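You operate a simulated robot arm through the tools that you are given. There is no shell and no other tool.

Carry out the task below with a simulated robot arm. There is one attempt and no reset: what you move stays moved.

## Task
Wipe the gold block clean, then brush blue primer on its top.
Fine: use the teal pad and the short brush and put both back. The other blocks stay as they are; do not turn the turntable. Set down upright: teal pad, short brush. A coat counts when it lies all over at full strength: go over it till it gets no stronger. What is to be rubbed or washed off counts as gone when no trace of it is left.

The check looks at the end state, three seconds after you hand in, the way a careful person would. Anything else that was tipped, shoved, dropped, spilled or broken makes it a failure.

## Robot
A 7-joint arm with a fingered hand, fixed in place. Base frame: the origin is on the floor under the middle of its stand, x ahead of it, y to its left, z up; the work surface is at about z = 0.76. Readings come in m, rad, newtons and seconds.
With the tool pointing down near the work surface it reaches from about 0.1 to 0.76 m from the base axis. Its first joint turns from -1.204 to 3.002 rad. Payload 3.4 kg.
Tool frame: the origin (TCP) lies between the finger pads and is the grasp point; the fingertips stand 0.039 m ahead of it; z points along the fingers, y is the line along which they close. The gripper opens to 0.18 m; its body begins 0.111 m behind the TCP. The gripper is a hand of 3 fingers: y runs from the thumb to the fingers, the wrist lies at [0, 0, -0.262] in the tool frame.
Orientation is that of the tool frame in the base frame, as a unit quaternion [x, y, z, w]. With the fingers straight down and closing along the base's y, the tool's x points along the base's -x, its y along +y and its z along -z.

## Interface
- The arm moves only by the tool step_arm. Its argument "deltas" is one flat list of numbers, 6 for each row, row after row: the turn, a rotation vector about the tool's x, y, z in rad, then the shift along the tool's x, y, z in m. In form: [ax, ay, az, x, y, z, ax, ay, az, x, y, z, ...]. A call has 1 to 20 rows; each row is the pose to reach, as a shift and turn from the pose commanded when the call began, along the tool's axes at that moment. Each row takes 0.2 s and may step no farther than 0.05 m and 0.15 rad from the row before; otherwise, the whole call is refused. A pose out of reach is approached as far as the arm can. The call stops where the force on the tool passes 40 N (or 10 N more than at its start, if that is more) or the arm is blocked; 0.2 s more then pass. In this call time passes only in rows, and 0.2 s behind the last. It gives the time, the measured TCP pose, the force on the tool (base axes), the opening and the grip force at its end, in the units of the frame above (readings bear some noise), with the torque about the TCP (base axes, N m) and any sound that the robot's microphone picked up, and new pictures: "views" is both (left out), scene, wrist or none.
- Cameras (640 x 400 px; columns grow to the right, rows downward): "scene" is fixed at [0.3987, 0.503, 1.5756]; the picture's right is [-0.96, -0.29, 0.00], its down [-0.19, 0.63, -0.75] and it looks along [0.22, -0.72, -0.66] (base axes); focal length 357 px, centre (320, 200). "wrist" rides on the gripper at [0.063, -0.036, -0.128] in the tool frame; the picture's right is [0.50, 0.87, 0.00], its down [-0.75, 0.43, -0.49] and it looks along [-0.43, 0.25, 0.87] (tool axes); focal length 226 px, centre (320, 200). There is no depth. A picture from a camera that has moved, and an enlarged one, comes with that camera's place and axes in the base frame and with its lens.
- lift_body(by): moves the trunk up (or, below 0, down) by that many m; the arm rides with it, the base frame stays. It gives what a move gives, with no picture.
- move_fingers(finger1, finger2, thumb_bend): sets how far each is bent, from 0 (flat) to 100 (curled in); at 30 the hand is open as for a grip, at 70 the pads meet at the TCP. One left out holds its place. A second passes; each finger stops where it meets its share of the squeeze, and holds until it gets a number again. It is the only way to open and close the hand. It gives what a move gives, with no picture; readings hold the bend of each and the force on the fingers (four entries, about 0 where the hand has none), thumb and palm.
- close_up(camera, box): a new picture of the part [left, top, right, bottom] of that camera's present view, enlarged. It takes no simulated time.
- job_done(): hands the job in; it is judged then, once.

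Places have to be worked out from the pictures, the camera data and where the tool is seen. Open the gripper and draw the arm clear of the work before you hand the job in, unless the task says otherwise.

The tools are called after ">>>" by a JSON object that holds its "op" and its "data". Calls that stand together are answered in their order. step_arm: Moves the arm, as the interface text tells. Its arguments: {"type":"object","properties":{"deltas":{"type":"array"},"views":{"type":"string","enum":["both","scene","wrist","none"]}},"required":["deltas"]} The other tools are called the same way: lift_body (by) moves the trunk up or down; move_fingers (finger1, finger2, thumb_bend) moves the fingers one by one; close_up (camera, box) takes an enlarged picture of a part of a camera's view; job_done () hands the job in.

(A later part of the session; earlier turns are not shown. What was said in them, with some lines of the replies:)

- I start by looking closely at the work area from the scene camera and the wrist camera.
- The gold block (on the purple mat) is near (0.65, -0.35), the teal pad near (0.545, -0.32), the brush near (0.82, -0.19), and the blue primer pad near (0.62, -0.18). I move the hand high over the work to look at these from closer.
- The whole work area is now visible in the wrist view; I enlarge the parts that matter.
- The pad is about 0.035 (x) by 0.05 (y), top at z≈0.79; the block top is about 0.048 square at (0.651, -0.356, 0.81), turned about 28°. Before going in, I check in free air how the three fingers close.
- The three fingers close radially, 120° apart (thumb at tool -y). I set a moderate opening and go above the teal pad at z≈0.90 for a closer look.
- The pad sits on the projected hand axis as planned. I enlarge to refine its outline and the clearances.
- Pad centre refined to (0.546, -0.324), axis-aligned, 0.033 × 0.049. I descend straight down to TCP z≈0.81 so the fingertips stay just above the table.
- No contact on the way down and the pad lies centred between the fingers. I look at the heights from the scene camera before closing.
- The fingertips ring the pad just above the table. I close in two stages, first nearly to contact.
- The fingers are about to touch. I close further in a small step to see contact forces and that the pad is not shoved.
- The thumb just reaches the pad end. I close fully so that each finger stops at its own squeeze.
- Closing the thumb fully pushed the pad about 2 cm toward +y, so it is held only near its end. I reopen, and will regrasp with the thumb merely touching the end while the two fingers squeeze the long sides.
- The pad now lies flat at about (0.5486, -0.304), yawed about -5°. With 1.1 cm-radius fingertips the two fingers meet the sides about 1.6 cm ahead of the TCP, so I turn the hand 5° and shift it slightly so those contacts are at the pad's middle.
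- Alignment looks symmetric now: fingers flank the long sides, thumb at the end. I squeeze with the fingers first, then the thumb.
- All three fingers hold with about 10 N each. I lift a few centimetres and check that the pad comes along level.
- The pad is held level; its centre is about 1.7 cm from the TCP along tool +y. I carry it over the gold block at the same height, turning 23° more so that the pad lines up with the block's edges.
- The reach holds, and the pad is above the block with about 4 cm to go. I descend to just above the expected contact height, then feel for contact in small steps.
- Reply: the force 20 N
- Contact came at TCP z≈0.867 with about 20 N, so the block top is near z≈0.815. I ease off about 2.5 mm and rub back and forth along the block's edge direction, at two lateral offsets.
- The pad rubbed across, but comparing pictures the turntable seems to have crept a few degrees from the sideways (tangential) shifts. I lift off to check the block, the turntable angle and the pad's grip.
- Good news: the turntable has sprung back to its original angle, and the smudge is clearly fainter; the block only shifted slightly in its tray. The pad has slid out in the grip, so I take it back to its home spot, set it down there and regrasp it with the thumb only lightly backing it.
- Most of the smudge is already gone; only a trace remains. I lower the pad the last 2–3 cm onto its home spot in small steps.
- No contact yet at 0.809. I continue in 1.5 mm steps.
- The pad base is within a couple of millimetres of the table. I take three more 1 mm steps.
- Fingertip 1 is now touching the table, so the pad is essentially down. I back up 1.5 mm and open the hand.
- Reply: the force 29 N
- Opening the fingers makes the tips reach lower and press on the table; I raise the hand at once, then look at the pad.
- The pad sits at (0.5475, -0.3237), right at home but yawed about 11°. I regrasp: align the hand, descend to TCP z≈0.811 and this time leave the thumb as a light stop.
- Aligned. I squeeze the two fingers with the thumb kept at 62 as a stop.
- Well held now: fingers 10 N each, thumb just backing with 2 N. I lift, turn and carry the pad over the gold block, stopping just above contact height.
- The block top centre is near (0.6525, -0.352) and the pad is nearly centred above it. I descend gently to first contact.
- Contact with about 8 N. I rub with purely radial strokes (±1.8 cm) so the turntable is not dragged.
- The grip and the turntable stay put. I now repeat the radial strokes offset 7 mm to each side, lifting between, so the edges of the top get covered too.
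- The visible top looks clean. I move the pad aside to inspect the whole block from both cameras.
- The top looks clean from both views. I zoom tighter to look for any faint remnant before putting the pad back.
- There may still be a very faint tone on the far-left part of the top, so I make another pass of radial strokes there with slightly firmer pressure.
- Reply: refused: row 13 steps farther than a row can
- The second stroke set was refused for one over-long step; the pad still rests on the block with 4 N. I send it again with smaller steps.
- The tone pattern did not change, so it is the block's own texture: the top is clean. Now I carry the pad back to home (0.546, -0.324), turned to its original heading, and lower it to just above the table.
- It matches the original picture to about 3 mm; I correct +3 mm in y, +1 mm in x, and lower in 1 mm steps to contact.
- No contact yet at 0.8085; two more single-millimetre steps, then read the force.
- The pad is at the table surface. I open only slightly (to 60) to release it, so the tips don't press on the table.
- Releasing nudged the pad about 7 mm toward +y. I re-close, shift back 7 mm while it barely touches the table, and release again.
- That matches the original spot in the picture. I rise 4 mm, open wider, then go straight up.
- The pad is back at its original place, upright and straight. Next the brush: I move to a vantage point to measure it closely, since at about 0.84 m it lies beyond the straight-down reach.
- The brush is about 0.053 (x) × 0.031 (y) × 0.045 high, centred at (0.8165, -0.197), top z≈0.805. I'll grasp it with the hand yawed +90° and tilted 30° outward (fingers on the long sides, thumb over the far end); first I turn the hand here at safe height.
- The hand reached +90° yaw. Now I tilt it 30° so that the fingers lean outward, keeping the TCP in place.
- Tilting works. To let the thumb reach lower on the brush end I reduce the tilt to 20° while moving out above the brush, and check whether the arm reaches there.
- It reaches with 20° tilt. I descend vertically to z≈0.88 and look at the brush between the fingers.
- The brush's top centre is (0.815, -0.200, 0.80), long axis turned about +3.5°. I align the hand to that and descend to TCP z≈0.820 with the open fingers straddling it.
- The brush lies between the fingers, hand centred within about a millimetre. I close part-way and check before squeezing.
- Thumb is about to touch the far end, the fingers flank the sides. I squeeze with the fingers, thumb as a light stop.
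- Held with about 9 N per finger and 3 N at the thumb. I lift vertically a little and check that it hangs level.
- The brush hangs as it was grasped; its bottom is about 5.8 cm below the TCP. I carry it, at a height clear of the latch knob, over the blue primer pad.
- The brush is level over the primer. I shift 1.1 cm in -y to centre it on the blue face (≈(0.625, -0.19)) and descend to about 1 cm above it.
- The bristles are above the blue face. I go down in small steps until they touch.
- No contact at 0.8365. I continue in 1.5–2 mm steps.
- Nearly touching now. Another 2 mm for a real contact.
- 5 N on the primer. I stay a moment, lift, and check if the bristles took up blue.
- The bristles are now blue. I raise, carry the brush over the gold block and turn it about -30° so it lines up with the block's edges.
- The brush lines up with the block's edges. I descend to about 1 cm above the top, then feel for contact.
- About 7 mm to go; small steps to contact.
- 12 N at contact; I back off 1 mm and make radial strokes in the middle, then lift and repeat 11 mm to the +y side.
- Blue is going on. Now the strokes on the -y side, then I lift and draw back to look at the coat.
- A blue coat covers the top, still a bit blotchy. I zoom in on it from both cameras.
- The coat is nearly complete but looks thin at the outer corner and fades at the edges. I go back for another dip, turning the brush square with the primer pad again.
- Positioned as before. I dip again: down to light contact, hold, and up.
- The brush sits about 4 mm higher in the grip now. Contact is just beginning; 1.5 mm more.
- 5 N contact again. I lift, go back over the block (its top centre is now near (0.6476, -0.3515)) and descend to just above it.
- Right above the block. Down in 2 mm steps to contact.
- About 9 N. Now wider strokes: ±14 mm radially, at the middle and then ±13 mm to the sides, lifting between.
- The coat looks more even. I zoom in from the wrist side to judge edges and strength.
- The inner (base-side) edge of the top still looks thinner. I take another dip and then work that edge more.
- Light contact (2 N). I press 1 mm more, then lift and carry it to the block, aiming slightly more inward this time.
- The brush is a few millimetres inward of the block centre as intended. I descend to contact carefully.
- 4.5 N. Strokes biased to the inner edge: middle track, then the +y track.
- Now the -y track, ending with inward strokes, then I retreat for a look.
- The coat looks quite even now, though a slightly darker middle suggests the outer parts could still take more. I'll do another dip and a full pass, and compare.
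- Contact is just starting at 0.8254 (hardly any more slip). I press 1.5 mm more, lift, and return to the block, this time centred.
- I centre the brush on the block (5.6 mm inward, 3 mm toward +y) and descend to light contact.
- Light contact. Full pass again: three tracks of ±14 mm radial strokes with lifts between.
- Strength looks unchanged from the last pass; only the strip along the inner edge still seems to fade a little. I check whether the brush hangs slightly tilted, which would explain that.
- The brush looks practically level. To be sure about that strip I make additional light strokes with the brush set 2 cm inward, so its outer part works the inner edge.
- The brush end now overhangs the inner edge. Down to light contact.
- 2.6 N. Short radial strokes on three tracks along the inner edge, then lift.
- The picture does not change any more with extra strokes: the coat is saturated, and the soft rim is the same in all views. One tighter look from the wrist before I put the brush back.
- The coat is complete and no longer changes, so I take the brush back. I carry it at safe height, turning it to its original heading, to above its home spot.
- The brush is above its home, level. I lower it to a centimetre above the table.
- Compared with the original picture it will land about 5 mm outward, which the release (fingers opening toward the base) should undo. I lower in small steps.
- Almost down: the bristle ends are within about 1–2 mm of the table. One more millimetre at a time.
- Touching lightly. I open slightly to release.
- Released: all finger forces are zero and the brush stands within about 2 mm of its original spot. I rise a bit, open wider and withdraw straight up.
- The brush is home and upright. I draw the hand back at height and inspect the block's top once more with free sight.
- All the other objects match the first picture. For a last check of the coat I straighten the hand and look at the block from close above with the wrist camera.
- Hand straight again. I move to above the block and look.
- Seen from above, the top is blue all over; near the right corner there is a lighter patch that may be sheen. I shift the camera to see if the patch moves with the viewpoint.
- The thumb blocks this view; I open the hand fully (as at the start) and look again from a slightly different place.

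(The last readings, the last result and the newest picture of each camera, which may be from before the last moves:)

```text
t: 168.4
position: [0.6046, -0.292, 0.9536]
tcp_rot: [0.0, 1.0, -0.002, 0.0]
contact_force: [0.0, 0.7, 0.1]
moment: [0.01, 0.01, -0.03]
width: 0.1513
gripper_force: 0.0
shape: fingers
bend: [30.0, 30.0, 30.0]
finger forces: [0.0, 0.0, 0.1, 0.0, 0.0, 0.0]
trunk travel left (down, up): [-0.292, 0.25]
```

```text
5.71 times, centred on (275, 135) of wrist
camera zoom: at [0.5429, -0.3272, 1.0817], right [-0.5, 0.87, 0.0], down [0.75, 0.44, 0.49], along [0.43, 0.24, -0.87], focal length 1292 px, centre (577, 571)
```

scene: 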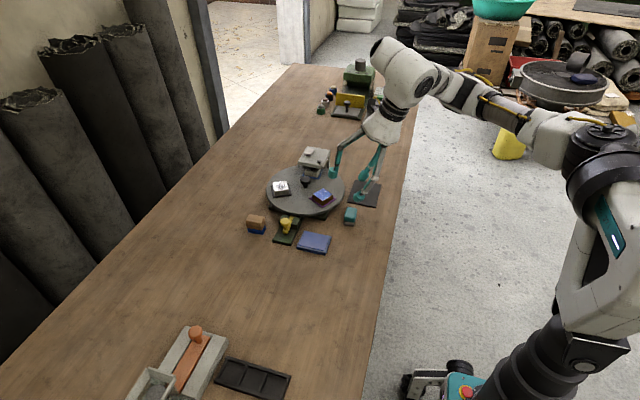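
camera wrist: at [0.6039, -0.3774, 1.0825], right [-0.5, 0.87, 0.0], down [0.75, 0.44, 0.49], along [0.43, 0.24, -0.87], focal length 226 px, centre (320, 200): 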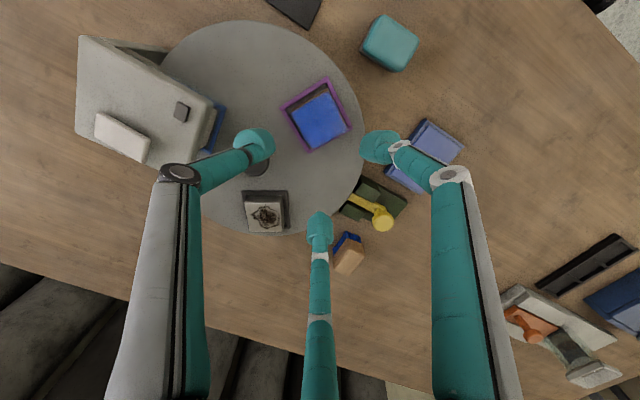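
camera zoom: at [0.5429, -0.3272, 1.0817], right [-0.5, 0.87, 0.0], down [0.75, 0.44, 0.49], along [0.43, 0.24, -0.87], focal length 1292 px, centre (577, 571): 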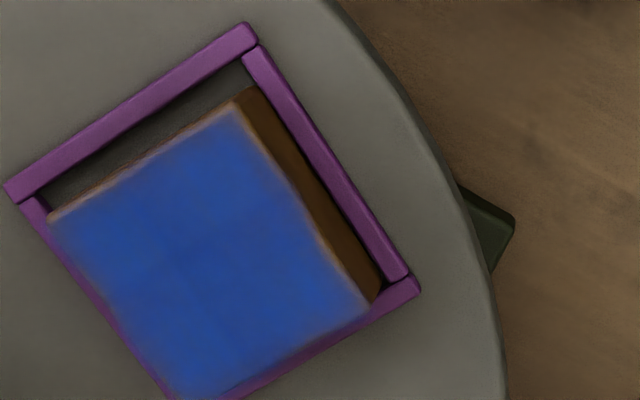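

From this viewpoint the lighter patch is gone, so it was only sheen; the coat is uniform right to the edge rounding. I now withdraw up and back to the starting pose.

>>> {"op": "step_arm", "data": {"deltas": [0, 0, 0, 0, 0, -0.04, 0, 0, 0, 0, 0, -0.08, 0, 0, 0, 0, 0, -0.117, 0, 0, 0, 0.037, -0.0197, -0.117, 0, 0, 0, 0.074, -0.0393, -0.117, 0, 0, 0, 0.111, -0.059, -0.117, 0, 0, 0, 0.148, -0.0787, -0.117, 0, 0, 0, 0.185, -0.0983, -0.117, 0, 0, 0, 0.222, -0.118, -0.117, 0, 0, 0, 0.222, -0.118, -0.117], "views": "both"}}

>>> {"op": "close_up", "data": {"camera": "scene", "box": [230, 130, 400, 260]}}

>>> {"op": "close_up", "data": {"camera": "wrist", "box": [160, 120, 400, 310]}}

>>> {"op": "close_up", "data": {"camera": "scene", "box": [290, 170, 390, 260]}}

```text
t: 170.6
position: [0.3846, -0.4118, 1.0704]
tcp_rot: [0.0, 1.0, -0.002, -0.001]
contact_force: [1.0, -0.6, -0.1]
moment: [0.05, 0.0, -0.01]
width: 0.1514
gripper_force: 0.1
shape: fingers
bend: [30.0, 30.0, 30.0]
finger forces: [0.0, 0.0, 0.1, 0.0, 0.0, 0.0]
trunk travel left (down, up): [-0.292, 0.25]
camera wrist: at [0.323, -0.4469, 1.1991], right [-0.5, 0.87, 0.0], down [0.75, 0.44, 0.49], along [0.43, 0.24, -0.87], focal length 226 px, centre (320, 200)
```

scene: 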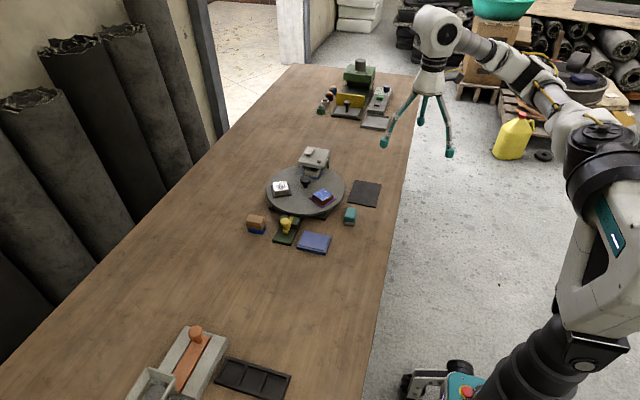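
wrist: 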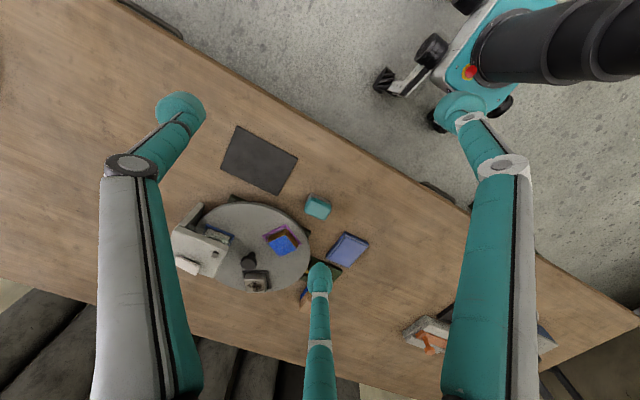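

```text
3.08 times, centred on (315, 195) of scene
camera zoom: at [0.3987, 0.503, 1.5756], right [-0.96, -0.29, 0.0], down [-0.19, 0.63, -0.75], along [0.22, -0.72, -0.66], focal length 1099 px, centre (335, 215)
```

zoom: 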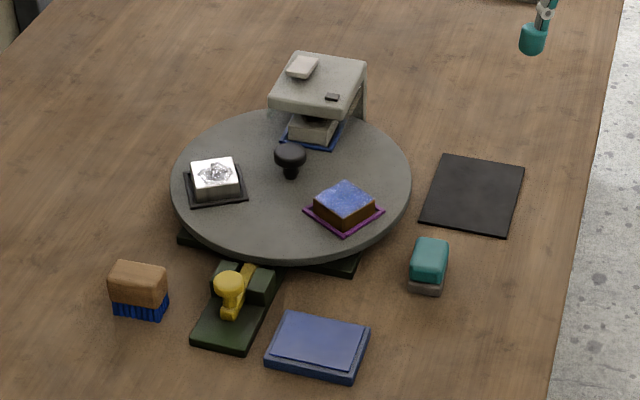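

```text
2.11 times, centred on (280, 215) of wrist
camera zoom: at [0.323, -0.4469, 1.1991], right [-0.5, 0.87, 0.0], down [0.75, 0.44, 0.49], along [0.43, 0.24, -0.87], focal length 476 px, centre (404, 168)
```

zoom: 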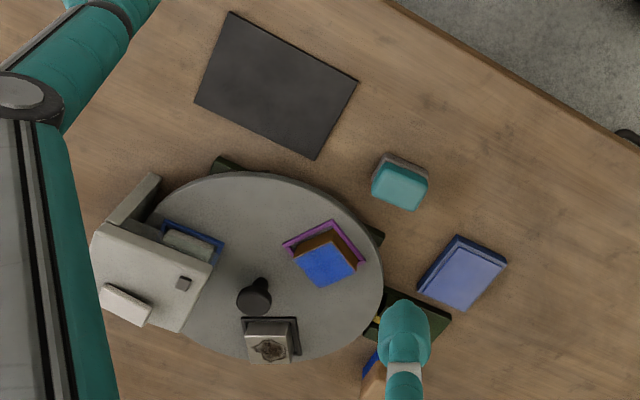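

```text
4.44 times, centred on (340, 215) of scene
camera zoom: at [0.3987, 0.503, 1.5756], right [-0.96, -0.29, 0.0], down [-0.19, 0.63, -0.75], along [0.22, -0.72, -0.66], focal length 1587 px, centre (231, 133)
```

zoom: 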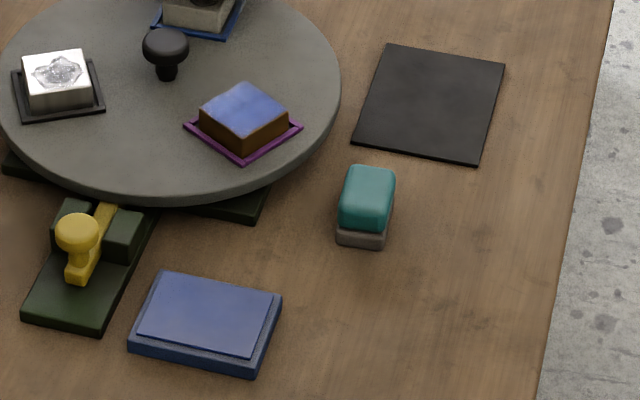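

All is in order. The gold block is clean and evenly coated blue on top, and the turntable and other blocks are as they were. The teal pad and the brush stand upright at home, and the hand is open and clear. I hand the job in.

>>> {"op": "job_done", "data": {}}

```text
The job is handed in.
```

I wiped the gold block clean and brushed its top with blue primer. The job is handed in; I don't have the check's verdict.

- **Wiping:** I rubbed the top with the teal pad until no trace of the smudge was left. A further pass changed nothing, so the faint tone that remains is the block's own texture.
- **Primer:** I put on four coats, dipping the brush before each, then added extra strokes along the edge nearest the robot. The last two passes made no visible difference, and seen from above the blue was even right to the rounded edges.
- **Put back:** The teal pad and short brush both stand upright, within a few millimetres of where they started.
- **Turntable:** It turned a few degrees while I was wiping, then sprang back. The end pictures show it at its original angle, with the silver block and the block under the canopy as they were.
- **Gold block:** It slid a few millimetres in its tray as I worked and ended about where it began.

The hand is open and back at its starting pose, clear of the work.
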